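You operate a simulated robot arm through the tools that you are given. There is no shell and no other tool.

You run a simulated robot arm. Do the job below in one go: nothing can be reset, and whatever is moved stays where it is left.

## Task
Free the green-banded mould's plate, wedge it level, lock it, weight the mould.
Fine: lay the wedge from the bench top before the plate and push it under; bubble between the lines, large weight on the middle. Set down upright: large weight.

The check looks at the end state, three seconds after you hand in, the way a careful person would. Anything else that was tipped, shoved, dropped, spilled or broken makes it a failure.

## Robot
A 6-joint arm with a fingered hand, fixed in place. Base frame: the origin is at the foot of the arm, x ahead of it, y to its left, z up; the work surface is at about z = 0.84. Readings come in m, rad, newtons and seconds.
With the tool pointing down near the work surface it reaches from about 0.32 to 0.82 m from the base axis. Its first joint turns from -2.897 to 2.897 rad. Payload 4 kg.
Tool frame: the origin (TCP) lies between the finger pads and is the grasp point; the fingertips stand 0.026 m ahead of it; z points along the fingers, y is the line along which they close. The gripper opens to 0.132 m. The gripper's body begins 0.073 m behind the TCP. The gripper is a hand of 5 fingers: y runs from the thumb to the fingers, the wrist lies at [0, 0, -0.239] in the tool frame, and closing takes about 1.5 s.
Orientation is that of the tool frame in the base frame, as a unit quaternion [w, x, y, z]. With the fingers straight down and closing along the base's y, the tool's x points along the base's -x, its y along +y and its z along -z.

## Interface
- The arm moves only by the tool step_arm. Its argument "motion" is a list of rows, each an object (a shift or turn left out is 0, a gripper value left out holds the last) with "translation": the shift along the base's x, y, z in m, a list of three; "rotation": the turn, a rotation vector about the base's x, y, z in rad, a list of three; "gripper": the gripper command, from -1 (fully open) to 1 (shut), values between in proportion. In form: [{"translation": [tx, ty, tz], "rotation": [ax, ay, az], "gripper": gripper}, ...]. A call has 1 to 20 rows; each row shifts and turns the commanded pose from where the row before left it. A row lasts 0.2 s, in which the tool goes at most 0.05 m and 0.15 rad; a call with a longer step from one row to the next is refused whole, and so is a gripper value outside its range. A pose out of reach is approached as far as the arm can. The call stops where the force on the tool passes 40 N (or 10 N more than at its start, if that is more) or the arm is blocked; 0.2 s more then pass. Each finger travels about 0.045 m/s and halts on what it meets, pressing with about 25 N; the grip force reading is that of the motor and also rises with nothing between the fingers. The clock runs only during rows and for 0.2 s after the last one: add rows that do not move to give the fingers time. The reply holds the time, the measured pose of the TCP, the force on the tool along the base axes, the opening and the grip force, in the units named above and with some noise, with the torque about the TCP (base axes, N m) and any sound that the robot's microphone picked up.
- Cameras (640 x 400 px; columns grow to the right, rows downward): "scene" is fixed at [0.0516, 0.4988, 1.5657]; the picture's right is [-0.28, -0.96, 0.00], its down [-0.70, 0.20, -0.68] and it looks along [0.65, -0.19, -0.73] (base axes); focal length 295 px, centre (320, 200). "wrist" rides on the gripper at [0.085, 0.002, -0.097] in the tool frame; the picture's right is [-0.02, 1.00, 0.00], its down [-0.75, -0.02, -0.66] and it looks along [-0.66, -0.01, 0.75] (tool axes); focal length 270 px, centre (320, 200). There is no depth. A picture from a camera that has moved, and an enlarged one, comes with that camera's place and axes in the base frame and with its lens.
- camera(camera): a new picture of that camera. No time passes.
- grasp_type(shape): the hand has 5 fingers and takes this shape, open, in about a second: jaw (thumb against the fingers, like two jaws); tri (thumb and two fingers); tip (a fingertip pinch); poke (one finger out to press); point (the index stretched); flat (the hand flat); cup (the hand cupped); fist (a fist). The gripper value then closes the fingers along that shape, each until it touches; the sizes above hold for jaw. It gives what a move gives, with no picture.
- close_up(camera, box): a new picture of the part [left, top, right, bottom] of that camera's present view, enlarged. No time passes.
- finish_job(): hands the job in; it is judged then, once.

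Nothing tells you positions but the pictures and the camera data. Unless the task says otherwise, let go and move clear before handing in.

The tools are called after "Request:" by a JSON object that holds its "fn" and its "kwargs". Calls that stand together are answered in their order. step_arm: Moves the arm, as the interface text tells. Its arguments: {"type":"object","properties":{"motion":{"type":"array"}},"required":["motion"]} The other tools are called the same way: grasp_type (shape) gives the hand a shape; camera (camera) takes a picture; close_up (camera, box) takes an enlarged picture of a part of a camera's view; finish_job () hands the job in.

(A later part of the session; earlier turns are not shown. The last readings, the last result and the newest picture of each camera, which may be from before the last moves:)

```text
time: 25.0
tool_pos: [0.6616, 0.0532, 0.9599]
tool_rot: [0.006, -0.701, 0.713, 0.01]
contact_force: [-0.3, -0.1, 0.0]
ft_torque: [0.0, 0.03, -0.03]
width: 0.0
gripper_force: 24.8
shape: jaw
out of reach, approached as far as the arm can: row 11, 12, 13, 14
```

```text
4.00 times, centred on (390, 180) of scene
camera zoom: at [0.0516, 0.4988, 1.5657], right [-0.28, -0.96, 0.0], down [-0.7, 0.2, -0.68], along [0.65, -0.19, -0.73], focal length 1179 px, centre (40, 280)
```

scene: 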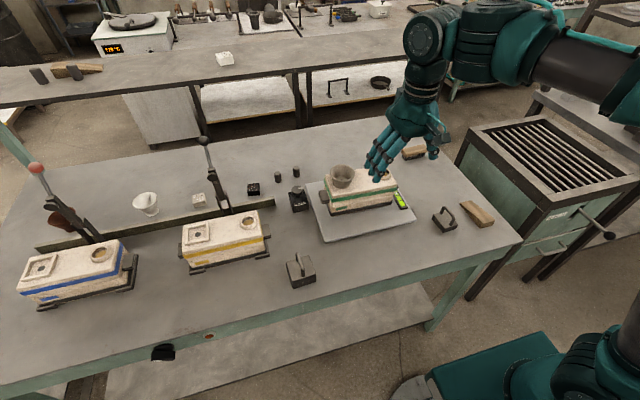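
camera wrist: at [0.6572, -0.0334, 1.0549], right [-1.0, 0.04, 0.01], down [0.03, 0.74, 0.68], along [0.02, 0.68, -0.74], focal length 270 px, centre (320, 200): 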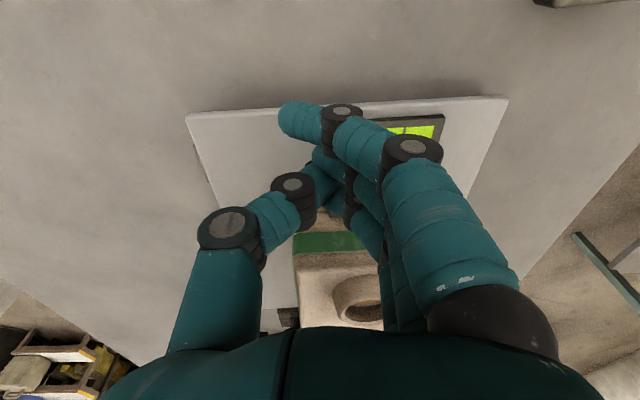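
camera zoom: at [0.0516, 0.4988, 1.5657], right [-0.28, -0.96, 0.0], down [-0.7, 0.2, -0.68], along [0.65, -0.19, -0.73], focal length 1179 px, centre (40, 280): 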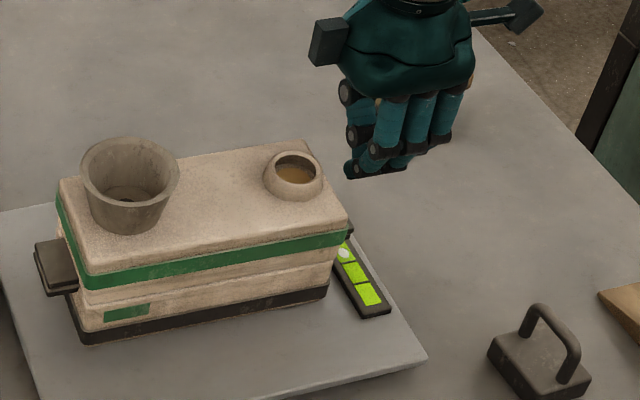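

The wrist hit its yaw limit and the arm drifted toward the mould (no contact felt). I back off in -y and reduce the yaw a bit.

Request:
{"fn": "step_arm", "kwargs": {"motion": [{"translation": [0, -0.03, 0.01], "rotation": [0, 0, -0.1]}, {"translation": [0, -0.03, 0], "rotation": [0, 0, -0.1]}, {"translation": [0, 0, 0], "rotation": [0, 0, -0.1]}, {"translation": [0, 0, 0]}]}}

Request:
{"fn": "close_up", "kwargs": {"camera": "scene", "box": [330, 130, 450, 230]}}

```text
time: 26.0
tool_pos: [0.6608, -0.0071, 0.9704]
tool_rot: [0.0, -0.593, 0.805, 0.0]
contact_force: [-0.5, 0.3, 0.9]
ft_torque: [0.04, 0.0, 0.0]
width: 0.0002
gripper_force: 24.9
shape: jaw
```

```text
4.00 times, centred on (390, 180) of scene
camera zoom: at [0.0516, 0.4988, 1.5657], right [-0.28, -0.96, 0.0], down [-0.7, 0.2, -0.68], along [0.65, -0.19, -0.73], focal length 1179 px, centre (40, 280)
```

zoom: 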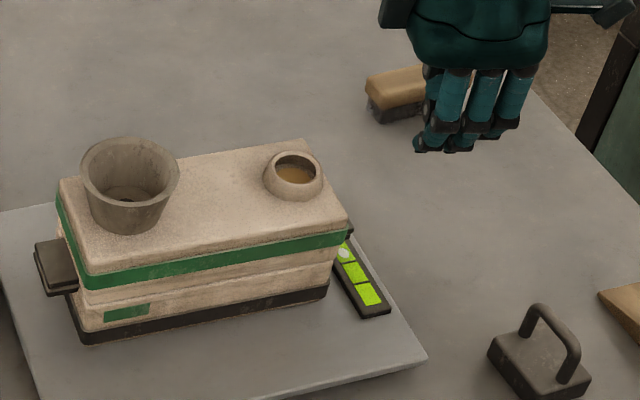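

Yaw is 73° now with good control. I descend beside the mould, over the plate edge, to mid-height of the mould.

Request:
{"fn": "step_arm", "kwargs": {"motion": [{"translation": [-0.02, 0, -0.02]}, {"translation": [0, 0, -0.02]}, {"translation": [0, 0, -0.018]}, {"translation": [0, 0, 0]}]}}

Request:
{"fn": "close_up", "kwargs": {"camera": "scene", "box": [330, 130, 450, 230]}}

Request:
{"fn": "camera", "kwargs": {"camera": "wrist"}}

```text
time: 27.0
tool_pos: [0.6407, -0.0065, 0.912]
tool_rot: [-0.001, -0.594, 0.804, 0.0]
contact_force: [-0.7, 0.7, -0.5]
ft_torque: [0.0, -0.01, 0.0]
width: 0.0
gripper_force: 24.9
shape: jaw
```

```text
4.00 times, centred on (390, 180) of scene
camera zoom: at [0.0516, 0.4988, 1.5657], right [-0.28, -0.96, 0.0], down [-0.7, 0.2, -0.68], along [0.65, -0.19, -0.73], focal length 1179 px, centre (40, 280)
```

zoom: 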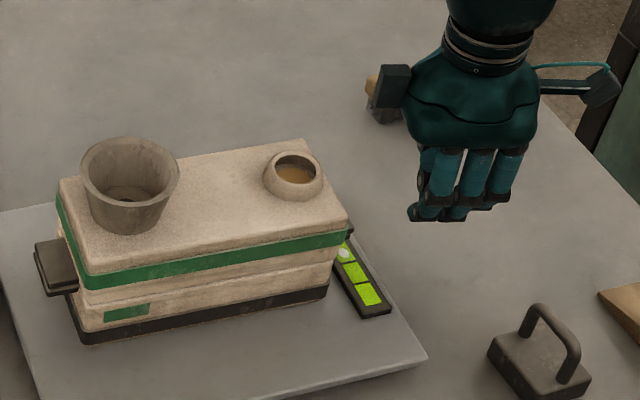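

```text
taken
camera wrist: at [0.6134, -0.0868, 1.0089], right [-0.95, 0.31, 0.0], down [0.24, 0.71, 0.66], along [0.21, 0.62, -0.75], focal length 270 px, centre (320, 200)
```

wrist: 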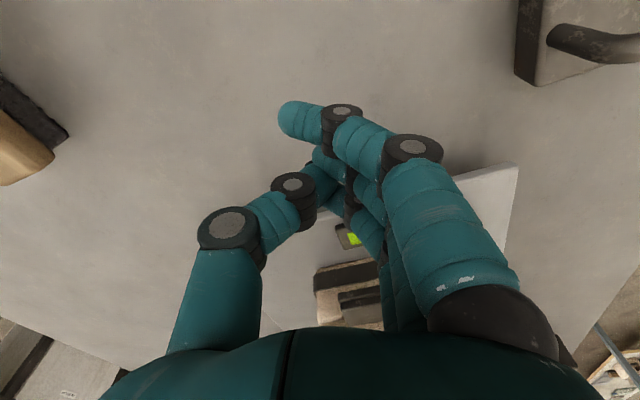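

Fingers are at mid-height of the mould, clear to its right. I'll approach slowly in +y.

Request:
{"fn": "step_arm", "kwargs": {"motion": [{"translation": [0, 0.01, 0]}, {"translation": [0, 0.01, 0]}, {"translation": [0, 0.01, 0]}, {"translation": [0, 0, 0]}]}}

Request:
{"fn": "close_up", "kwargs": {"camera": "scene", "box": [340, 140, 440, 220]}}

```text
time: 28.0
tool_pos: [0.6413, 0.0223, 0.9132]
tool_rot: [0.0, -0.594, 0.805, -0.001]
contact_force: [0.0, -1.1, 0.2]
ft_torque: [-0.01, -0.02, -0.01]
width: 0.0
gripper_force: 24.8
shape: jaw
```

```text
5.00 times, centred on (390, 180) of scene
camera zoom: at [0.0516, 0.4988, 1.5657], right [-0.28, -0.96, 0.0], down [-0.7, 0.2, -0.68], along [0.65, -0.19, -0.73], focal length 1473 px, centre (-30, 300)
```

zoom: 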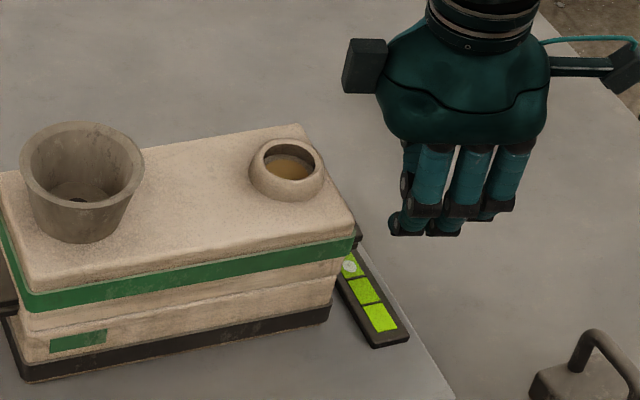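

Roughly 2 cm gap remains. I continue in small steps.

Request:
{"fn": "step_arm", "kwargs": {"motion": [{"translation": [0, 0.007, 0]}, {"translation": [0, 0.007, 0]}, {"translation": [0, 0, 0]}]}}

Request:
{"fn": "close_up", "kwargs": {"camera": "scene", "box": [360, 160, 420, 210]}}

```text
time: 28.8
tool_pos: [0.6409, 0.0364, 0.9129]
tool_rot: [0.0, -0.594, 0.805, 0.0]
contact_force: [0.1, -5.2, 0.9]
ft_torque: [0.07, 0.01, 0.1]
width: 0.0
gripper_force: 24.8
shape: jaw
```

```text
8.00 times, centred on (390, 185) of scene
camera zoom: at [0.0516, 0.4988, 1.5657], right [-0.28, -0.96, 0.0], down [-0.7, 0.2, -0.68], along [0.65, -0.19, -0.73], focal length 2358 px, centre (-240, 320)
```

zoom: 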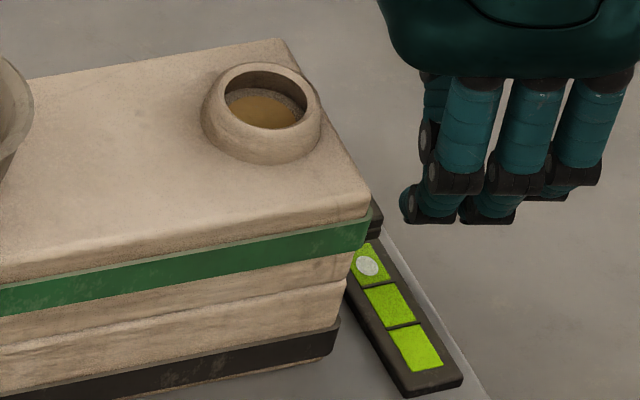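

A light -5 N appeared. I step 3 mm to confirm contact.

Request:
{"fn": "step_arm", "kwargs": {"motion": [{"translation": [0, 0.003, 0]}, {"translation": [0, 0, 0]}]}}

Request:
{"fn": "close_up", "kwargs": {"camera": "scene", "box": [360, 160, 420, 210]}}

Request:
{"fn": "camera", "kwargs": {"camera": "wrist"}}

```text
time: 29.4
tool_pos: [0.6403, 0.04, 0.9124]
tool_rot: [0.0, -0.593, 0.805, 0.0]
contact_force: [-0.1, -7.5, -1.2]
ft_torque: [0.09, 0.0, 0.06]
width: 0.0
gripper_force: 24.8
shape: jaw
```

```text
8.00 times, centred on (390, 185) of scene
camera zoom: at [0.0516, 0.4988, 1.5657], right [-0.28, -0.96, 0.0], down [-0.7, 0.2, -0.68], along [0.65, -0.19, -0.73], focal length 2358 px, centre (-240, 320)
```

zoom: 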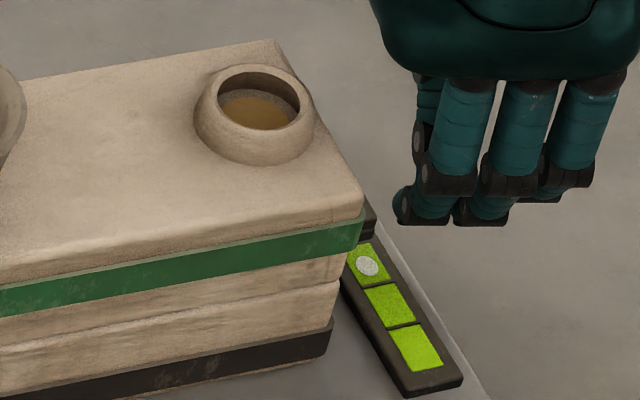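

```text
taken
camera wrist: at [0.6131, -0.04, 1.0095], right [-0.95, 0.32, 0.0], down [0.24, 0.71, 0.66], along [0.21, 0.62, -0.75], focal length 270 px, centre (320, 200)
```

wrist: 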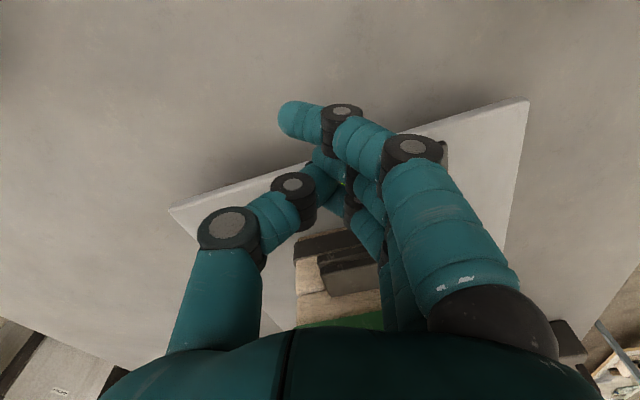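

The mould is sliding back easily (about 7 N), and by the pixel comparison it's already at about its original place. I back off and compare with the initial zooms.

Request:
{"fn": "step_arm", "kwargs": {"motion": [{"translation": [0, -0.02, 0]}, {"translation": [0, -0.03, 0.01]}, {"translation": [0, -0.03, 0.03]}, {"translation": [0, -0.01, 0.04]}]}}

Request:
{"fn": "close_up", "kwargs": {"camera": "scene", "box": [375, 170, 425, 220]}}

Request:
{"fn": "close_up", "kwargs": {"camera": "scene", "box": [270, 130, 430, 250]}}

Request:
{"fn": "close_up", "kwargs": {"camera": "scene", "box": [280, 170, 330, 220]}}

```text
time: 30.4
tool_pos: [0.6408, -0.0499, 0.9906]
tool_rot: [-0.001, -0.594, 0.804, 0.001]
contact_force: [-0.2, 0.4, -0.4]
ft_torque: [0.0, 0.0, 0.0]
width: 0.0001
gripper_force: 25.3
shape: jaw
```

```text
8.00 times, centred on (400, 195) of scene
camera zoom: at [0.0516, 0.4988, 1.5657], right [-0.28, -0.96, 0.0], down [-0.7, 0.2, -0.68], along [0.65, -0.19, -0.73], focal length 2358 px, centre (-320, 240)
```

zoom: 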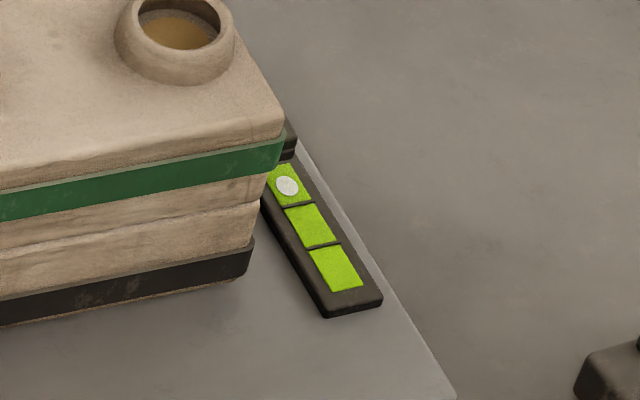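

```text
3.33 times, centred on (350, 190) of scene
camera zoom: at [0.0516, 0.4988, 1.5657], right [-0.28, -0.96, 0.0], down [-0.7, 0.2, -0.68], along [0.65, -0.19, -0.73], focal length 982 px, centre (220, 233)
```

zoom: 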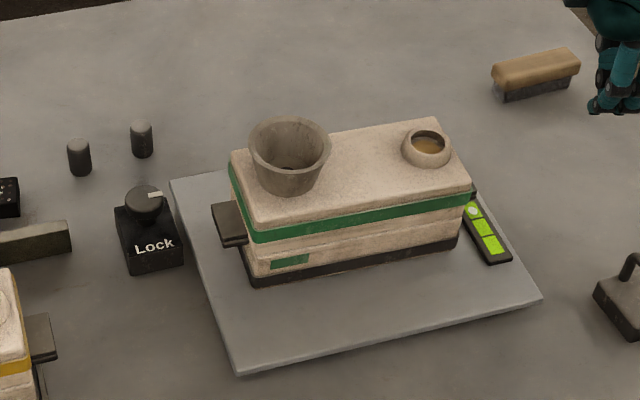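

```text
8.00 times, centred on (305, 195) of scene
camera zoom: at [0.0516, 0.4988, 1.5657], right [-0.28, -0.96, 0.0], down [-0.7, 0.2, -0.68], along [0.65, -0.19, -0.73], focal length 2358 px, centre (440, 240)
```

zoom: 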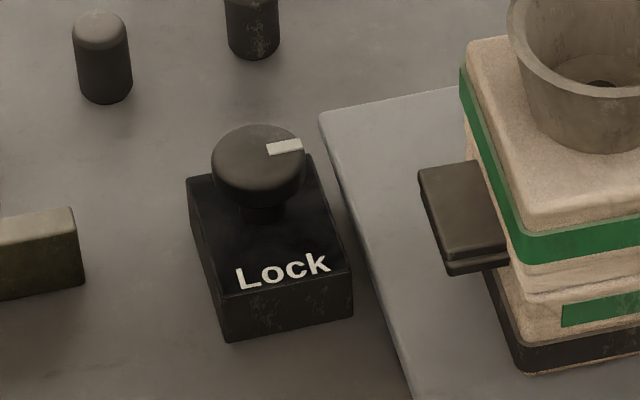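

The mould has come back only about 3 mm; compared with the start it's still about 1 cm off in -y with a slight (2°) yaw. I'll push again, slightly farther out in x to undo the yaw, to a tool y of about 0.05.

Request:
{"fn": "step_arm", "kwargs": {"motion": [{"translation": [0.014, 0.02, -0.04]}, {"translation": [0, 0.03, -0.038]}, {"translation": [0, 0.02, 0]}, {"translation": [0, 0.016, 0]}, {"translation": [0, 0.004, 0]}, {"translation": [0, 0.003, 0]}, {"translation": [0, 0, 0]}]}}

Request:
{"fn": "close_up", "kwargs": {"camera": "scene", "box": [375, 170, 425, 220]}}

Request:
{"fn": "close_up", "kwargs": {"camera": "scene", "box": [280, 170, 330, 220]}}

```text
time: 32.0
tool_pos: [0.6552, 0.0417, 0.9141]
tool_rot: [0.0, -0.593, 0.805, 0.0]
contact_force: [-0.2, -7.2, -1.3]
ft_torque: [0.05, -0.01, 0.03]
width: 0.0
gripper_force: 24.4
shape: jaw
```

```text
8.00 times, centred on (400, 195) of scene
camera zoom: at [0.0516, 0.4988, 1.5657], right [-0.28, -0.96, 0.0], down [-0.7, 0.2, -0.68], along [0.65, -0.19, -0.73], focal length 2358 px, centre (-320, 240)
```

zoom: 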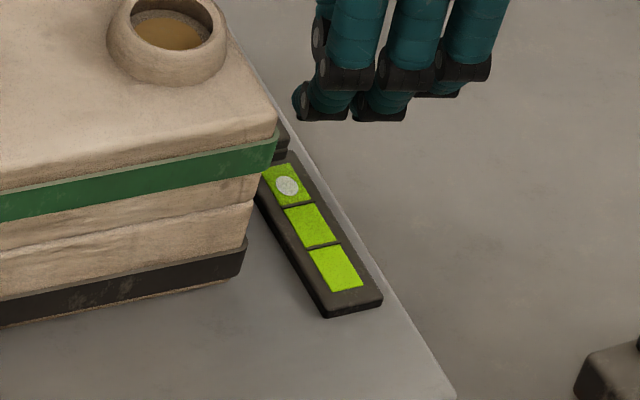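

```text
8.00 times, centred on (305, 195) of scene
camera zoom: at [0.0516, 0.4988, 1.5657], right [-0.28, -0.96, 0.0], down [-0.7, 0.2, -0.68], along [0.65, -0.19, -0.73], focal length 2358 px, centre (440, 240)
```

zoom: 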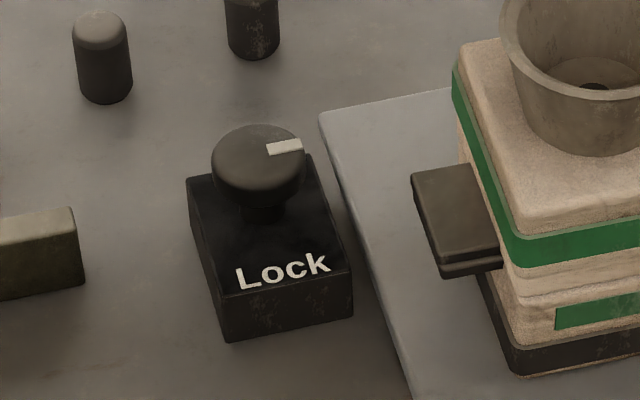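

It moves smoothly with the push. About 8 mm remain; I continue 4 mm at a time.

Request:
{"fn": "step_arm", "kwargs": {"motion": [{"translation": [0, 0.003, 0]}, {"translation": [0, 0.003, 0]}, {"translation": [0, 0, 0]}]}}

Request:
{"fn": "close_up", "kwargs": {"camera": "scene", "box": [375, 170, 425, 220]}}

Request:
{"fn": "close_up", "kwargs": {"camera": "scene", "box": [280, 170, 330, 220]}}

```text
time: 32.8
tool_pos: [0.6557, 0.0475, 0.9142]
tool_rot: [0.0, -0.593, 0.805, 0.0]
contact_force: [0.4, -6.7, -0.2]
ft_torque: [0.02, -0.01, 0.07]
width: 0.0004
gripper_force: 25.3
shape: jaw
```

```text
8.00 times, centred on (400, 195) of scene
camera zoom: at [0.0516, 0.4988, 1.5657], right [-0.28, -0.96, 0.0], down [-0.7, 0.2, -0.68], along [0.65, -0.19, -0.73], focal length 2358 px, centre (-320, 240)
```

zoom: 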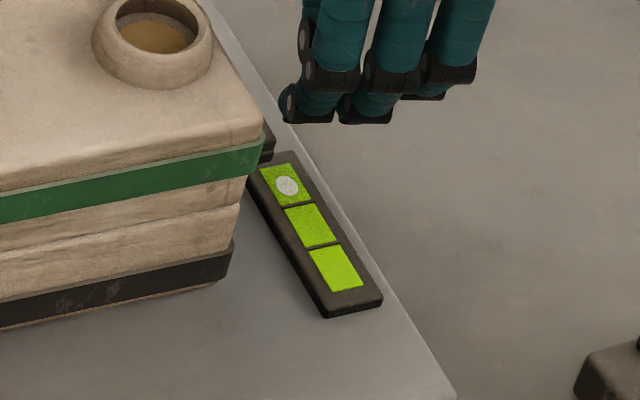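

```text
8.00 times, centred on (305, 195) of scene
camera zoom: at [0.0516, 0.4988, 1.5657], right [-0.28, -0.96, 0.0], down [-0.7, 0.2, -0.68], along [0.65, -0.19, -0.73], focal length 2358 px, centre (440, 240)
```

zoom: 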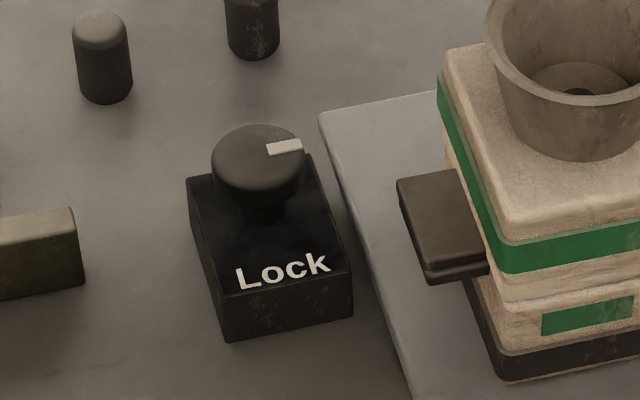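

Nearly there: about 2.5 mm to go.

Request:
{"fn": "step_arm", "kwargs": {"motion": [{"translation": [0, 0.0025, 0]}, {"translation": [0, 0, 0]}]}}

Request:
{"fn": "close_up", "kwargs": {"camera": "scene", "box": [375, 170, 425, 220]}}

Request:
{"fn": "close_up", "kwargs": {"camera": "scene", "box": [280, 170, 330, 220]}}

```text
time: 33.4
tool_pos: [0.6551, 0.0515, 0.9137]
tool_rot: [0.0, -0.594, 0.805, 0.0]
contact_force: [0.1, -7.0, -0.9]
ft_torque: [0.04, -0.02, -0.01]
width: 0.0
gripper_force: 24.7
shape: jaw
```

```text
8.00 times, centred on (400, 195) of scene
camera zoom: at [0.0516, 0.4988, 1.5657], right [-0.28, -0.96, 0.0], down [-0.7, 0.2, -0.68], along [0.65, -0.19, -0.73], focal length 2358 px, centre (-320, 240)
```

zoom: 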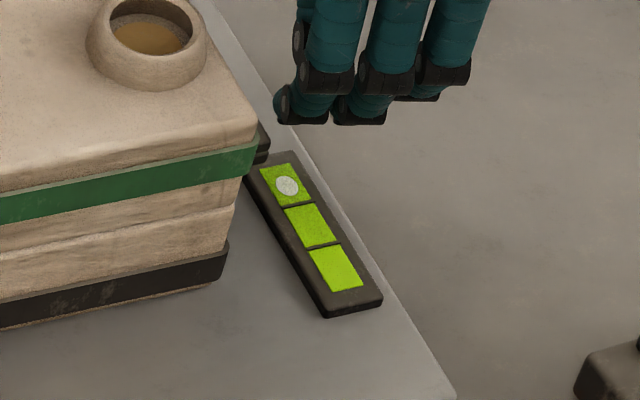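

```text
8.00 times, centred on (305, 195) of scene
camera zoom: at [0.0516, 0.4988, 1.5657], right [-0.28, -0.96, 0.0], down [-0.7, 0.2, -0.68], along [0.65, -0.19, -0.73], focal length 2358 px, centre (440, 240)
```

zoom: 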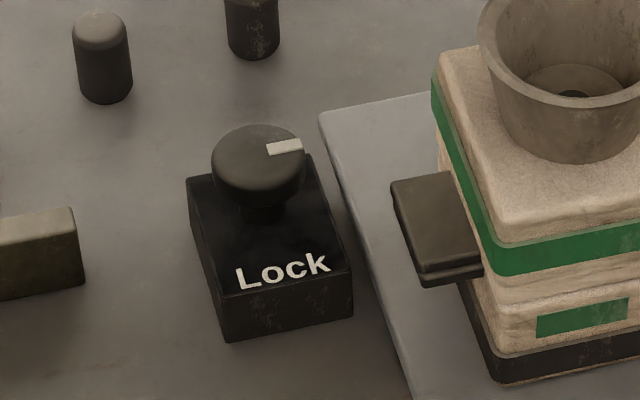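

The mould is back within about a millimetre of its starting place. Now I back away, turn the hand back to yaw 0, and go over to the wedge.

Request:
{"fn": "step_arm", "kwargs": {"motion": [{"translation": [0, -0.03, 0]}, {"translation": [0, -0.04, 0.02]}, {"translation": [0, 0, 0.04]}, {"translation": [-0.017, -0.015, 0.01], "rotation": [0, 0, -0.1411]}, {"translation": [-0.017, -0.015, 0.01], "rotation": [0, 0, -0.1411]}, {"translation": [-0.017, -0.015, 0.01], "rotation": [0, 0, -0.1411]}, {"translation": [-0.017, -0.015, 0.01], "rotation": [0, 0, -0.1411]}, {"translation": [-0.017, -0.015, 0.01], "rotation": [0, 0, -0.1411]}, {"translation": [-0.017, -0.015, 0.01], "rotation": [0, 0, -0.1411]}, {"translation": [-0.017, -0.015, 0.01], "rotation": [0, 0, -0.1411]}, {"translation": [-0.017, -0.015, 0.01], "rotation": [0, 0, -0.1411]}, {"translation": [-0.02, -0.015, 0.01], "rotation": [0, 0, -0.1411]}, {"translation": [-0.02, 0, 0], "gripper": -0.36}, {"translation": [-0.02, 0, 0]}, {"translation": [0, 0, 0]}]}}

Request:
{"fn": "camera", "kwargs": {"camera": "wrist"}}

Request:
{"fn": "camera", "kwargs": {"camera": "scene"}}

```text
time: 36.6
tool_pos: [0.4582, -0.154, 1.0641]
tool_rot: [0.0, -0.001, 1.0, 0.0]
contact_force: [-0.7, 0.2, -0.2]
ft_torque: [-0.03, -0.03, -0.01]
width: 0.0896
gripper_force: 0.1
shape: jaw
```

```text
taken
camera wrist: at [0.3728, -0.1519, 1.1613], right [0.02, 1.0, 0.0], down [0.75, -0.01, 0.66], along [0.66, -0.01, -0.75], focal length 270 px, centre (320, 200)
```

wrist: 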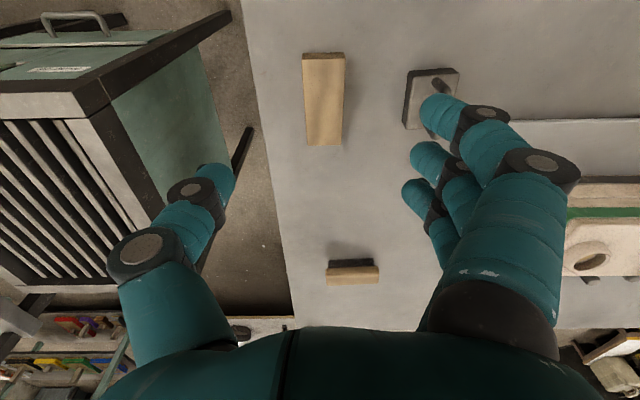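

```text
taken
```

scene: 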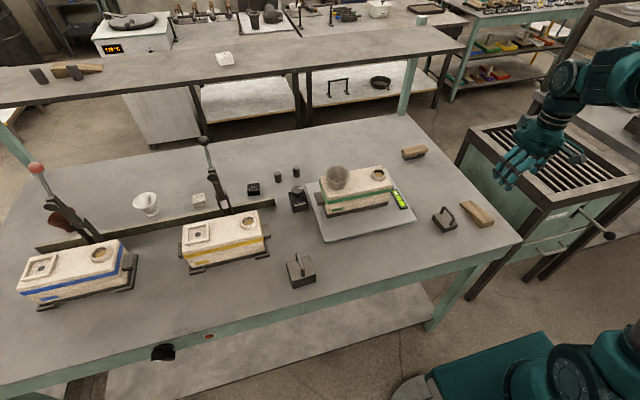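

Request:
{"fn": "close_up", "kwargs": {"camera": "wrist", "box": [250, 30, 410, 170]}}

Request:
{"fn": "close_up", "kwargs": {"camera": "scene", "box": [440, 190, 510, 240]}}

```text
2.86 times, centred on (330, 100) of wrist
camera zoom: at [0.3728, -0.1519, 1.1613], right [0.02, 1.0, 0.0], down [0.75, -0.01, 0.66], along [0.66, -0.01, -0.75], focal length 772 px, centre (291, 486)
```

zoom: 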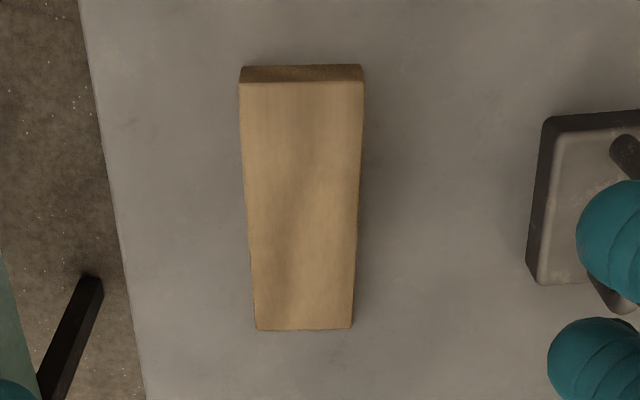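

```text
8.00 times, centred on (475, 215) of scene
camera zoom: at [0.0516, 0.4988, 1.5657], right [-0.28, -0.96, 0.0], down [-0.7, 0.2, -0.68], along [0.65, -0.19, -0.73], focal length 2358 px, centre (-920, 80)
```

zoom: 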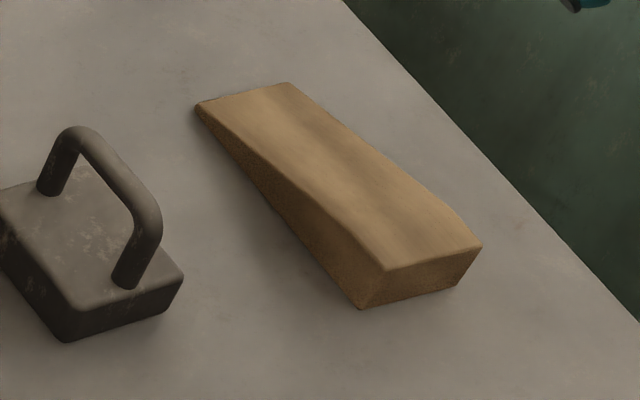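

The wedge spans about x 0.446–0.556, y -0.171 to -0.127, 24 mm high at its near (thick) end, thin end toward +x. I'll line up over it with all four fingers along it and descend in two stages.

Request:
{"fn": "step_arm", "kwargs": {"motion": [{"translation": [0.014, 0.0025, -0.04]}, {"translation": [0.014, 0.0025, -0.04]}, {"translation": [0, 0, -0.04]}, {"translation": [0, 0, 0]}]}}

Request:
{"fn": "camera", "kwargs": {"camera": "wrist"}}

```text
time: 37.6
tool_pos: [0.4863, -0.1494, 0.9436]
tool_rot: [0.0, -0.002, 1.0, 0.0]
contact_force: [1.4, 0.7, -0.6]
ft_torque: [0.01, -0.01, -0.01]
width: 0.0897
gripper_force: 0.0
shape: jaw
```

```text
taken
camera wrist: at [0.4015, -0.147, 1.0416], right [0.02, 1.0, 0.0], down [0.75, -0.01, 0.66], along [0.66, -0.01, -0.75], focal length 270 px, centre (320, 200)
```

wrist: 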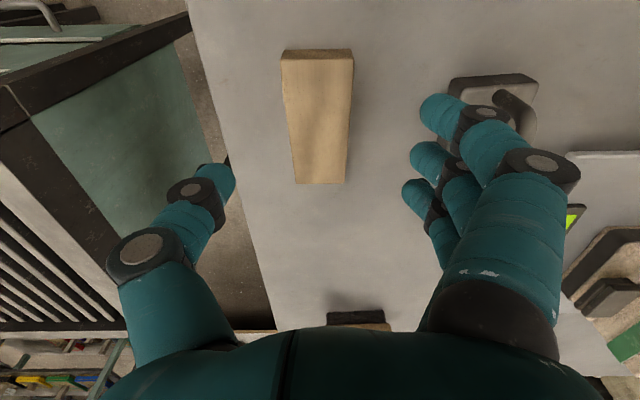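

Well aligned. I descend to just above the bench and close on the wedge.

Request:
{"fn": "step_arm", "kwargs": {"motion": [{"translation": [0, 0, -0.03]}, {"translation": [0, 0, -0.025]}, {"translation": [0, 0, -0.012]}, {"translation": [0, 0, -0.004]}, {"translation": [0, 0, 0]}]}}

Request:
{"fn": "camera", "kwargs": {"camera": "wrist"}}

Request:
{"fn": "close_up", "kwargs": {"camera": "scene", "box": [430, 160, 530, 240]}}

```text
time: 38.8
tool_pos: [0.4873, -0.1485, 0.8723]
tool_rot: [0.001, -0.001, 1.0, 0.0]
contact_force: [0.0, 0.2, 0.2]
ft_torque: [-0.01, 0.01, -0.05]
width: 0.0895
gripper_force: 0.1
shape: jaw
```

```text
taken
camera wrist: at [0.4014, -0.1466, 0.9697], right [0.02, 1.0, 0.0], down [0.75, -0.01, 0.66], along [0.66, -0.01, -0.75], focal length 270 px, centre (320, 200)
```

wrist: 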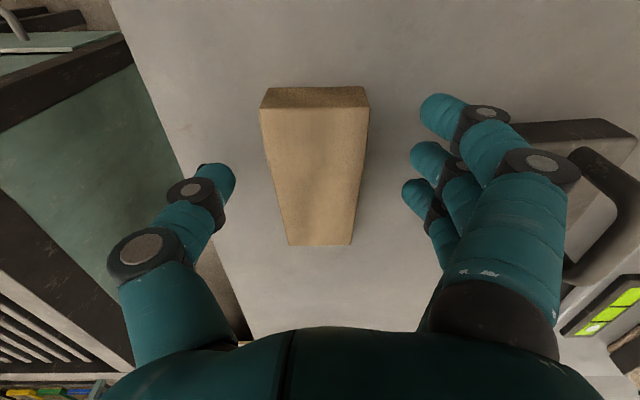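

```text
5.00 times, centred on (480, 200) of scene
camera zoom: at [0.0516, 0.4988, 1.5657], right [-0.28, -0.96, 0.0], down [-0.7, 0.2, -0.68], along [0.65, -0.19, -0.73], focal length 1473 px, centre (-480, 200)
```

zoom: 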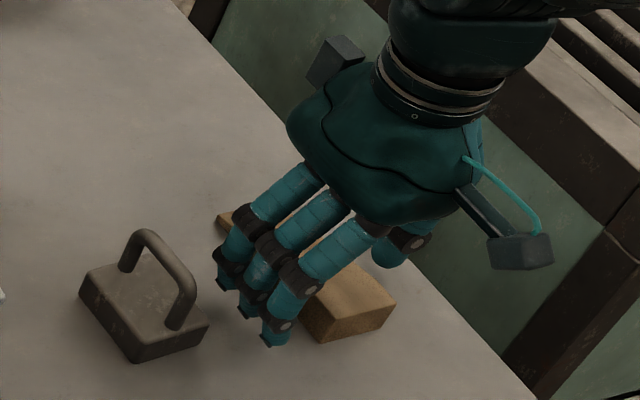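

Fingers are either side of the wedge with nothing else in the way. I close.

Request:
{"fn": "step_arm", "kwargs": {"motion": [{"gripper": 0.0}, {"gripper": 0.2}, {"gripper": 0.35}, {"gripper": 0.5}, {"gripper": 0.6}, {"gripper": 0.6}]}}

Request:
{"fn": "camera", "kwargs": {"camera": "wrist"}}

```text
time: 40.2
tool_pos: [0.4871, -0.1484, 0.8717]
tool_rot: [-0.001, -0.001, 1.0, 0.0]
contact_force: [0.5, -0.1, 0.3]
ft_torque: [-0.01, -0.02, -0.01]
width: 0.0397
gripper_force: 24.9
shape: jaw
```

```text
taken
camera wrist: at [0.4014, -0.1467, 0.9699], right [0.02, 1.0, 0.0], down [0.75, -0.01, 0.66], along [0.66, -0.01, -0.75], focal length 270 px, centre (320, 200)
```

wrist: 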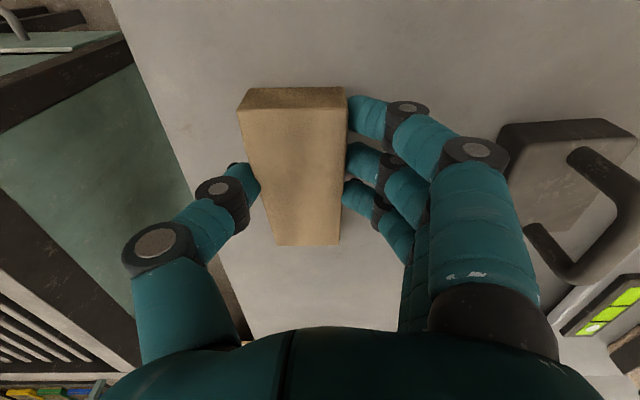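

The wedge is gripped (25 N, centred about 9 mm off toward the thumb). I lift it and carry it to in front of the plate's near edge, over its middle.

Request:
{"fn": "step_arm", "kwargs": {"motion": [{"translation": [0, 0, 0.03]}, {"translation": [0, 0, 0.045]}, {"translation": [0, 0, 0.045]}, {"translation": [-0.03, 0, 0]}, {"translation": [-0.01, 0.04, 0]}, {"translation": [-0.01, 0.044, 0]}, {"translation": [0, 0.044, 0]}, {"translation": [0, 0.044, 0]}, {"translation": [0, 0.044, 0]}, {"translation": [0, 0.044, 0]}, {"translation": [0, 0.044, 0]}, {"translation": [0, 0.044, 0]}, {"translation": [0, 0.003, 0]}, {"translation": [0, 0, 0]}]}}

Request:
{"fn": "camera", "kwargs": {"camera": "wrist"}}

Request:
{"fn": "camera", "kwargs": {"camera": "scene"}}

```text
time: 43.2
tool_pos: [0.4371, 0.2014, 0.9923]
tool_rot: [0.0, 0.0, 1.0, 0.0]
contact_force: [-0.2, 0.3, -0.9]
ft_torque: [0.02, 0.02, 0.0]
width: 0.0391
gripper_force: 25.1
shape: jaw
```

```text
taken
camera wrist: at [0.351, 0.2036, 1.0901], right [0.02, 1.0, 0.0], down [0.75, -0.01, 0.66], along [0.66, -0.01, -0.75], focal length 270 px, centre (320, 200)
```

wrist: 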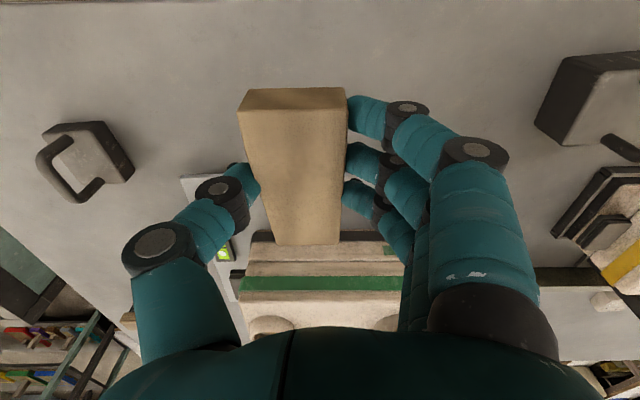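

```text
taken
```

scene: 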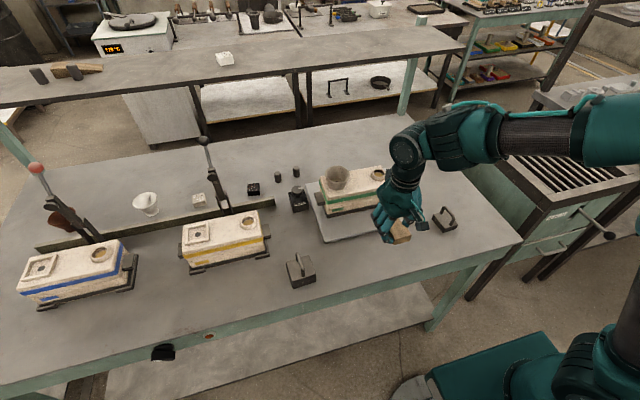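

I lower the wedge to the bench, thin end about 1.5 cm short of the plate edge.

Request:
{"fn": "step_arm", "kwargs": {"motion": [{"translation": [-0.005, 0.002, -0.04]}, {"translation": [0, 0, -0.04]}, {"translation": [0, 0, -0.025]}, {"translation": [0, 0, -0.01]}, {"translation": [0, 0, -0.004]}, {"translation": [0, 0, 0]}]}}

Request:
{"fn": "camera", "kwargs": {"camera": "wrist"}}

Request:
{"fn": "close_up", "kwargs": {"camera": "scene", "box": [310, 160, 450, 270]}}

```text
time: 44.6
tool_pos: [0.4324, 0.2037, 0.8732]
tool_rot: [-0.001, -0.001, 1.0, 0.0]
contact_force: [0.6, 0.1, -1.2]
ft_torque: [-0.01, 0.0, -0.02]
width: 0.0396
gripper_force: 24.8
shape: jaw
```

```text
taken
camera wrist: at [0.3466, 0.2058, 0.9713], right [0.02, 1.0, 0.0], down [0.75, -0.01, 0.66], along [0.66, -0.01, -0.75], focal length 270 px, centre (320, 200)
```

wrist: 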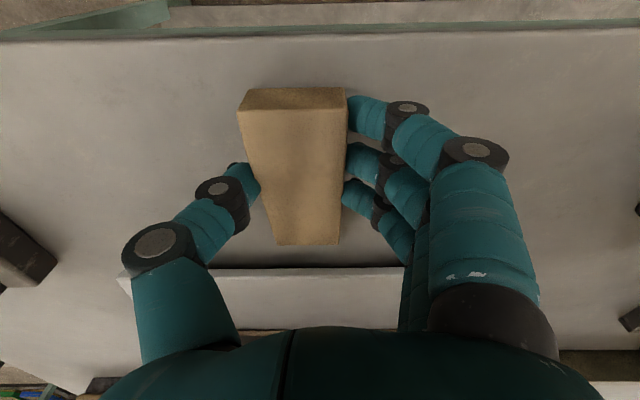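

```text
3.64 times, centred on (380, 215) of scene
camera zoom: at [0.0516, 0.4988, 1.5657], right [-0.28, -0.96, 0.0], down [-0.7, 0.2, -0.68], along [0.65, -0.19, -0.73], focal length 1072 px, centre (102, 146)
```

zoom: 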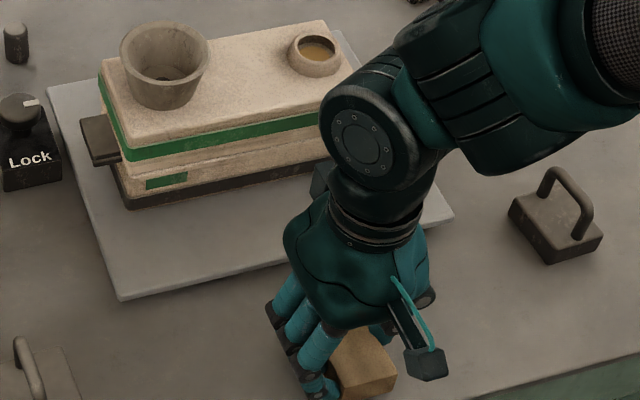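

Request:
{"fn": "close_up", "kwargs": {"camera": "wrist", "box": [220, 200, 420, 325]}}

Request:
{"fn": "close_up", "kwargs": {"camera": "scene", "box": [375, 170, 425, 220]}}

```text
3.20 times, centred on (320, 262) of wrist
camera zoom: at [0.3466, 0.2058, 0.9713], right [0.02, 1.0, 0.0], down [0.75, -0.01, 0.66], along [0.66, -0.01, -0.75], focal length 865 px, centre (320, 0)
```

zoom: 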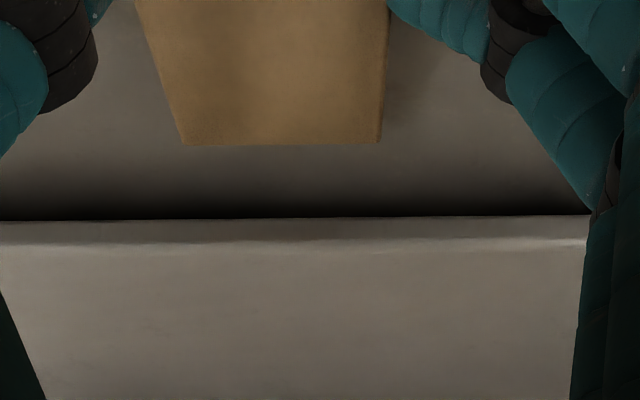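

```text
8.00 times, centred on (400, 195) of scene
camera zoom: at [0.0516, 0.4988, 1.5657], right [-0.28, -0.96, 0.0], down [-0.7, 0.2, -0.68], along [0.65, -0.19, -0.73], focal length 2358 px, centre (-320, 240)
```

zoom: 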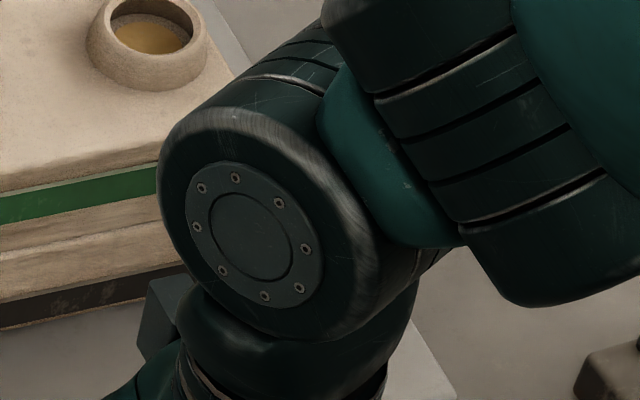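

The plate's near edge floats about 10 mm above the bench. Still gripping it, I slide the wedge straight forward until the fingers come near the plate edge.

Request:
{"fn": "step_arm", "kwargs": {"motion": [{"translation": [0.01, 0, 0]}, {"translation": [0.01, 0, 0]}, {"translation": [0.01, 0, 0]}, {"translation": [0, 0, 0]}]}}

Request:
{"fn": "camera", "kwargs": {"camera": "wrist"}}

```text
time: 45.6
tool_pos: [0.4615, 0.2044, 0.874]
tool_rot: [0.0, 0.0, 1.0, 0.001]
contact_force: [-0.4, -0.4, 0.2]
ft_torque: [0.02, 0.01, -0.03]
width: 0.0392
gripper_force: 24.7
shape: jaw
```

```text
taken
camera wrist: at [0.3764, 0.2058, 0.9712], right [0.02, 1.0, 0.0], down [0.75, -0.01, 0.66], along [0.66, -0.01, -0.75], focal length 270 px, centre (320, 200)
```

wrist: 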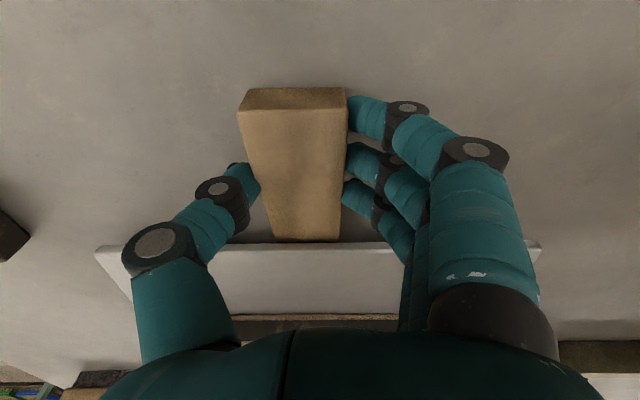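

The thin end is just under the plate edge. I set it down fully, open, and lift straight up.

Request:
{"fn": "step_arm", "kwargs": {"motion": [{"translation": [0, 0, -0.002]}, {"gripper": 0.2}, {"gripper": -0.1}, {"gripper": -0.36}, {"gripper": -0.36}, {"translation": [0, 0, 0.03]}, {"translation": [0, 0, 0.045]}, {"translation": [-0.02, 0, 0.045]}]}}

Request:
{"fn": "camera", "kwargs": {"camera": "wrist"}}

Request:
{"fn": "camera", "kwargs": {"camera": "scene"}}

```text
time: 47.4
tool_pos: [0.4408, 0.2033, 0.9917]
tool_rot: [0.0, -0.001, 1.0, 0.0]
contact_force: [-0.1, 0.4, 0.0]
ft_torque: [0.02, 0.01, 0.01]
width: 0.0893
gripper_force: 0.0
shape: jaw
```

```text
taken
camera wrist: at [0.3558, 0.2062, 1.0899], right [0.02, 1.0, 0.0], down [0.75, -0.01, 0.66], along [0.66, -0.01, -0.75], focal length 270 px, centre (320, 200)
```

wrist: 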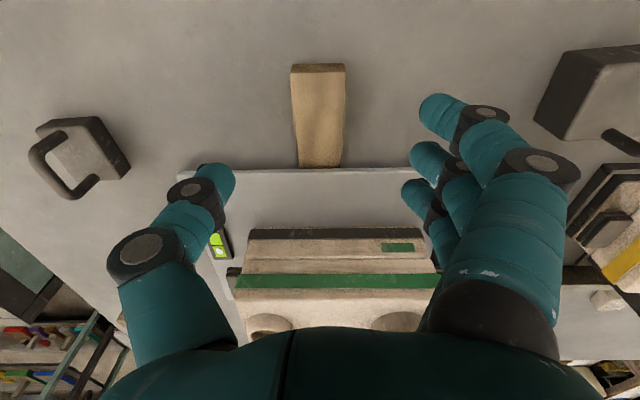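

```text
taken
```

scene: 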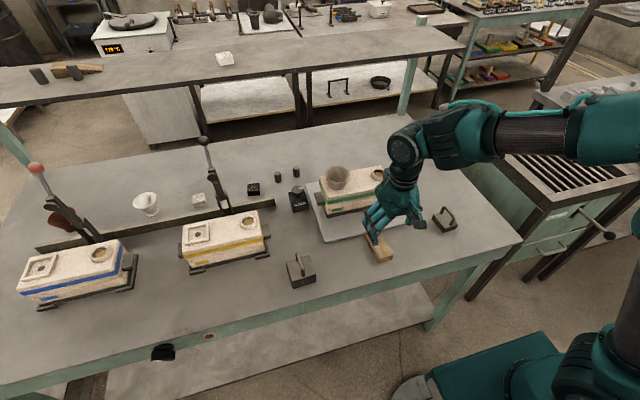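

The wedge lies straight in front of the plate (thick end at about x 0.42, y 0.203). I'll yaw the hand -90° with closed fingers so the row of finger backs can push the thick end squarely, and come down behind it.

Request:
{"fn": "step_arm", "kwargs": {"motion": [{"translation": [-0.007, 0, 0], "rotation": [0, 0, -0.143], "gripper": 0.5}, {"translation": [-0.007, 0, 0], "rotation": [0, 0, -0.143], "gripper": 1}, {"translation": [-0.007, 0, 0], "rotation": [0, 0, -0.143]}, {"translation": [-0.007, 0, 0], "rotation": [0, 0, -0.143]}, {"translation": [-0.007, 0, 0], "rotation": [0, 0, -0.143]}, {"translation": [-0.007, 0, 0], "rotation": [0, 0, -0.143]}, {"translation": [-0.007, 0, 0], "rotation": [0, 0, -0.143]}, {"translation": [-0.007, 0, 0], "rotation": [0, 0, -0.143]}, {"translation": [-0.007, 0, 0], "rotation": [0, 0, -0.143]}, {"translation": [-0.007, 0, 0], "rotation": [0, 0, -0.143]}, {"translation": [-0.007, 0, 0], "rotation": [0, 0, -0.141]}, {"translation": [0, 0, 0]}]}}

Request:
{"fn": "camera", "kwargs": {"camera": "wrist"}}

Request:
{"fn": "camera", "kwargs": {"camera": "scene"}}

```text
time: 50.0
tool_pos: [0.3648, 0.2043, 0.9922]
tool_rot: [0.0, 0.707, 0.707, 0.0]
contact_force: [0.7, 0.8, -0.2]
ft_torque: [-0.02, 0.02, 0.0]
width: 0.0
gripper_force: 24.7
shape: jaw
```

```text
taken
camera wrist: at [0.3657, 0.2891, 1.089], right [1.0, -0.02, 0.0], down [-0.02, -0.75, 0.66], along [-0.01, -0.66, -0.75], focal length 270 px, centre (320, 200)
```

wrist: 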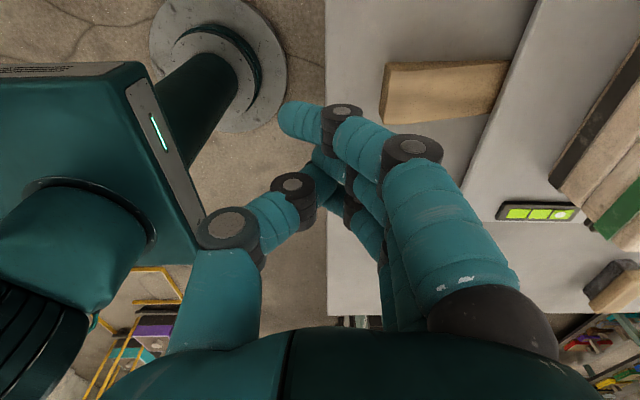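

```text
taken
```

scene: 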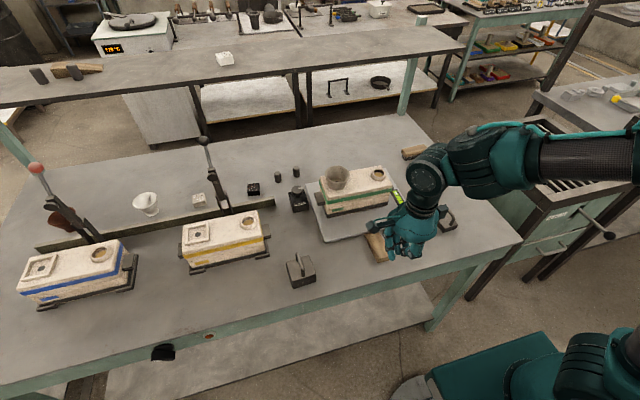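

In this pose the wrist camera sees the vial and bubble directly, which is ideal for feedback. I descend behind the wedge.

Request:
{"fn": "step_arm", "kwargs": {"motion": [{"translation": [0, 0, -0.04]}, {"translation": [0, 0, -0.04]}, {"translation": [0, 0, -0.025]}, {"translation": [0, 0, -0.01]}, {"translation": [0, 0, -0.004]}, {"translation": [0, 0, 0]}]}}

Request:
{"fn": "camera", "kwargs": {"camera": "wrist"}}

Request:
{"fn": "close_up", "kwargs": {"camera": "scene", "box": [320, 170, 460, 280]}}

```text
time: 51.4
tool_pos: [0.3641, 0.2059, 0.8725]
tool_rot: [0.0, 0.707, 0.708, 0.0]
contact_force: [-0.3, -1.0, -0.6]
ft_torque: [-0.01, 0.0, 0.0]
width: 0.0001
gripper_force: 25.8
shape: jaw
```

```text
taken
camera wrist: at [0.3654, 0.2895, 0.97], right [1.0, -0.02, 0.0], down [-0.01, -0.75, 0.66], along [-0.01, -0.66, -0.75], focal length 270 px, centre (320, 200)
```

wrist: 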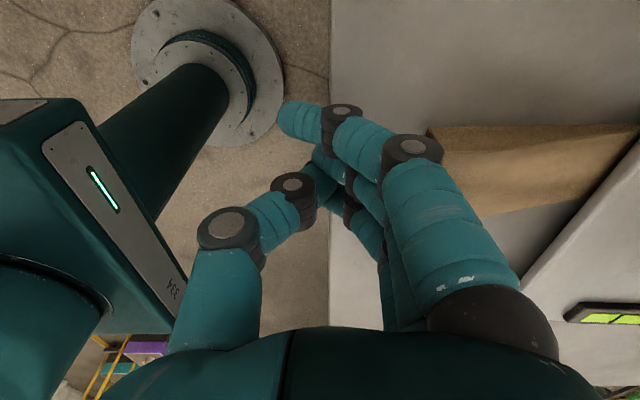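

```text
3.64 times, centred on (390, 225) of scene
camera zoom: at [0.0516, 0.4988, 1.5657], right [-0.28, -0.96, 0.0], down [-0.7, 0.2, -0.68], along [0.65, -0.19, -0.73], focal length 1072 px, centre (66, 109)
```

zoom: 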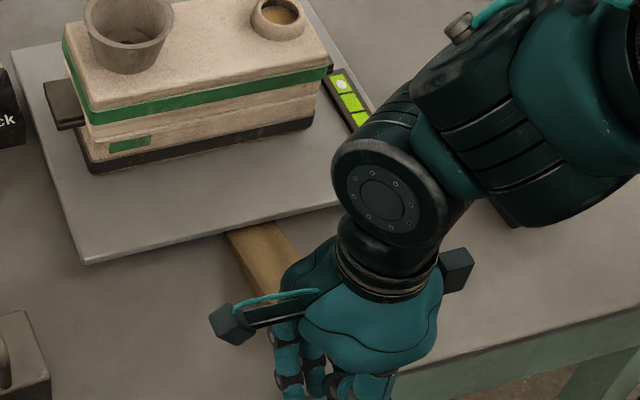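

Wedge thick end is ahead of the finger backs. I advance slowly in +x, checking force for first contact.

Request:
{"fn": "step_arm", "kwargs": {"motion": [{"translation": [0.01, 0, 0]}, {"translation": [0.01, 0, 0]}, {"translation": [0.01, 0, 0]}, {"translation": [0, 0, 0]}]}}

Request:
{"fn": "camera", "kwargs": {"camera": "wrist"}}

```text
time: 52.4
tool_pos: [0.3951, 0.2034, 0.8714]
tool_rot: [0.0, 0.706, 0.708, 0.0]
contact_force: [0.3, 0.2, 0.0]
ft_torque: [0.02, 0.0, -0.01]
width: 0.0001
gripper_force: 25.1
shape: jaw
```

```text
taken
camera wrist: at [0.3957, 0.289, 0.9698], right [1.0, -0.02, 0.0], down [-0.01, -0.75, 0.66], along [-0.01, -0.66, -0.75], focal length 270 px, centre (320, 200)
```

wrist: 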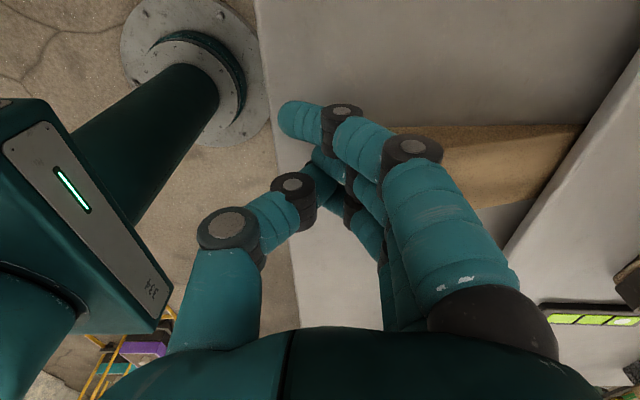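

Request:
{"fn": "step_arm", "kwargs": {"motion": [{"translation": [0.005, 0, 0]}, {"translation": [0.005, 0, 0]}, {"translation": [0.005, 0, 0]}, {"translation": [0, 0, 0]}]}}

Request:
{"fn": "camera", "kwargs": {"camera": "wrist"}}

Request:
{"fn": "close_up", "kwargs": {"camera": "scene", "box": [320, 170, 460, 280]}}

```text
time: 53.4
tool_pos: [0.4097, 0.2048, 0.8734]
tool_rot: [-0.001, 0.706, 0.708, 0.0]
contact_force: [-8.2, -0.4, 1.3]
ft_torque: [0.0, 0.02, -0.03]
width: 0.0
gripper_force: 25.4
shape: jaw
```

```text
taken
camera wrist: at [0.4101, 0.2892, 0.97], right [1.0, -0.02, 0.0], down [-0.01, -0.75, 0.66], along [-0.01, -0.66, -0.75], focal length 270 px, centre (320, 200)
```

wrist: 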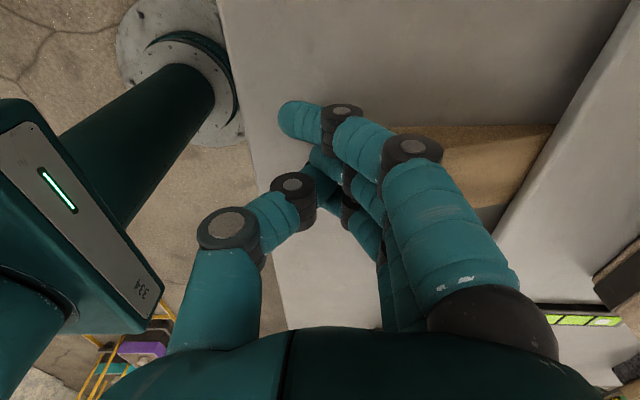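

```text
3.64 times, centred on (390, 225) of scene
camera zoom: at [0.0516, 0.4988, 1.5657], right [-0.28, -0.96, 0.0], down [-0.7, 0.2, -0.68], along [0.65, -0.19, -0.73], focal length 1072 px, centre (66, 109)
```

zoom: 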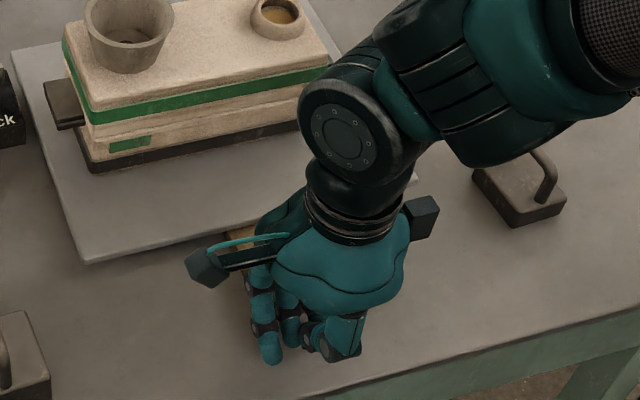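

Contact: -8 N in x. I check the bubble now via the wrist camera.

Request:
{"fn": "close_up", "kwargs": {"camera": "wrist", "box": [500, 280, 640, 360]}}

Request:
{"fn": "close_up", "kwargs": {"camera": "wrist", "box": [380, 100, 600, 240]}}

```text
4.57 times, centred on (570, 320) of wrist
camera zoom: at [0.4101, 0.2892, 0.97], right [1.0, -0.02, 0.0], down [-0.01, -0.75, 0.66], along [-0.01, -0.66, -0.75], focal length 1236 px, centre (-823, -349)
```

zoom: 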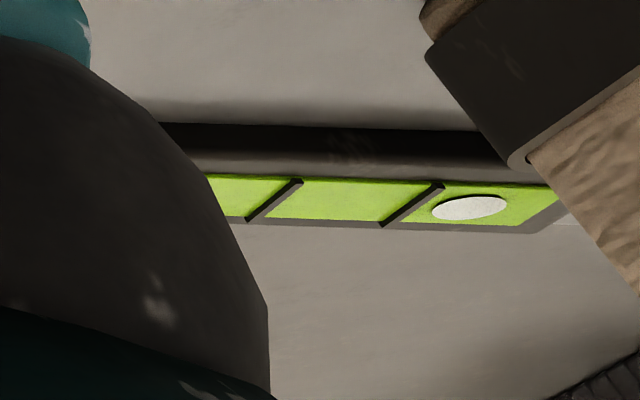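

```text
2.86 times, centred on (490, 170) of wrist
camera zoom: at [0.4101, 0.2892, 0.97], right [1.0, -0.02, 0.0], down [-0.01, -0.75, 0.66], along [-0.01, -0.66, -0.75], focal length 772 px, centre (-166, 286)
```

zoom: 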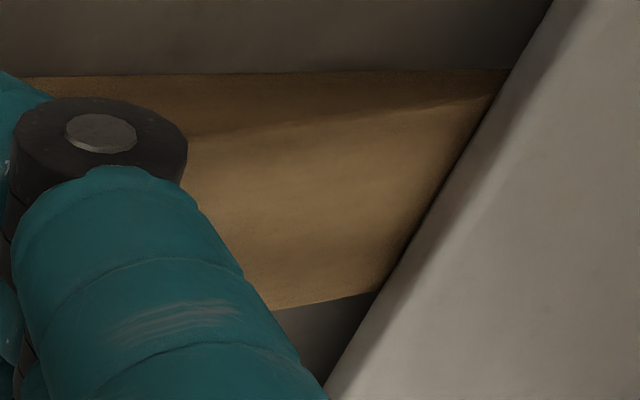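

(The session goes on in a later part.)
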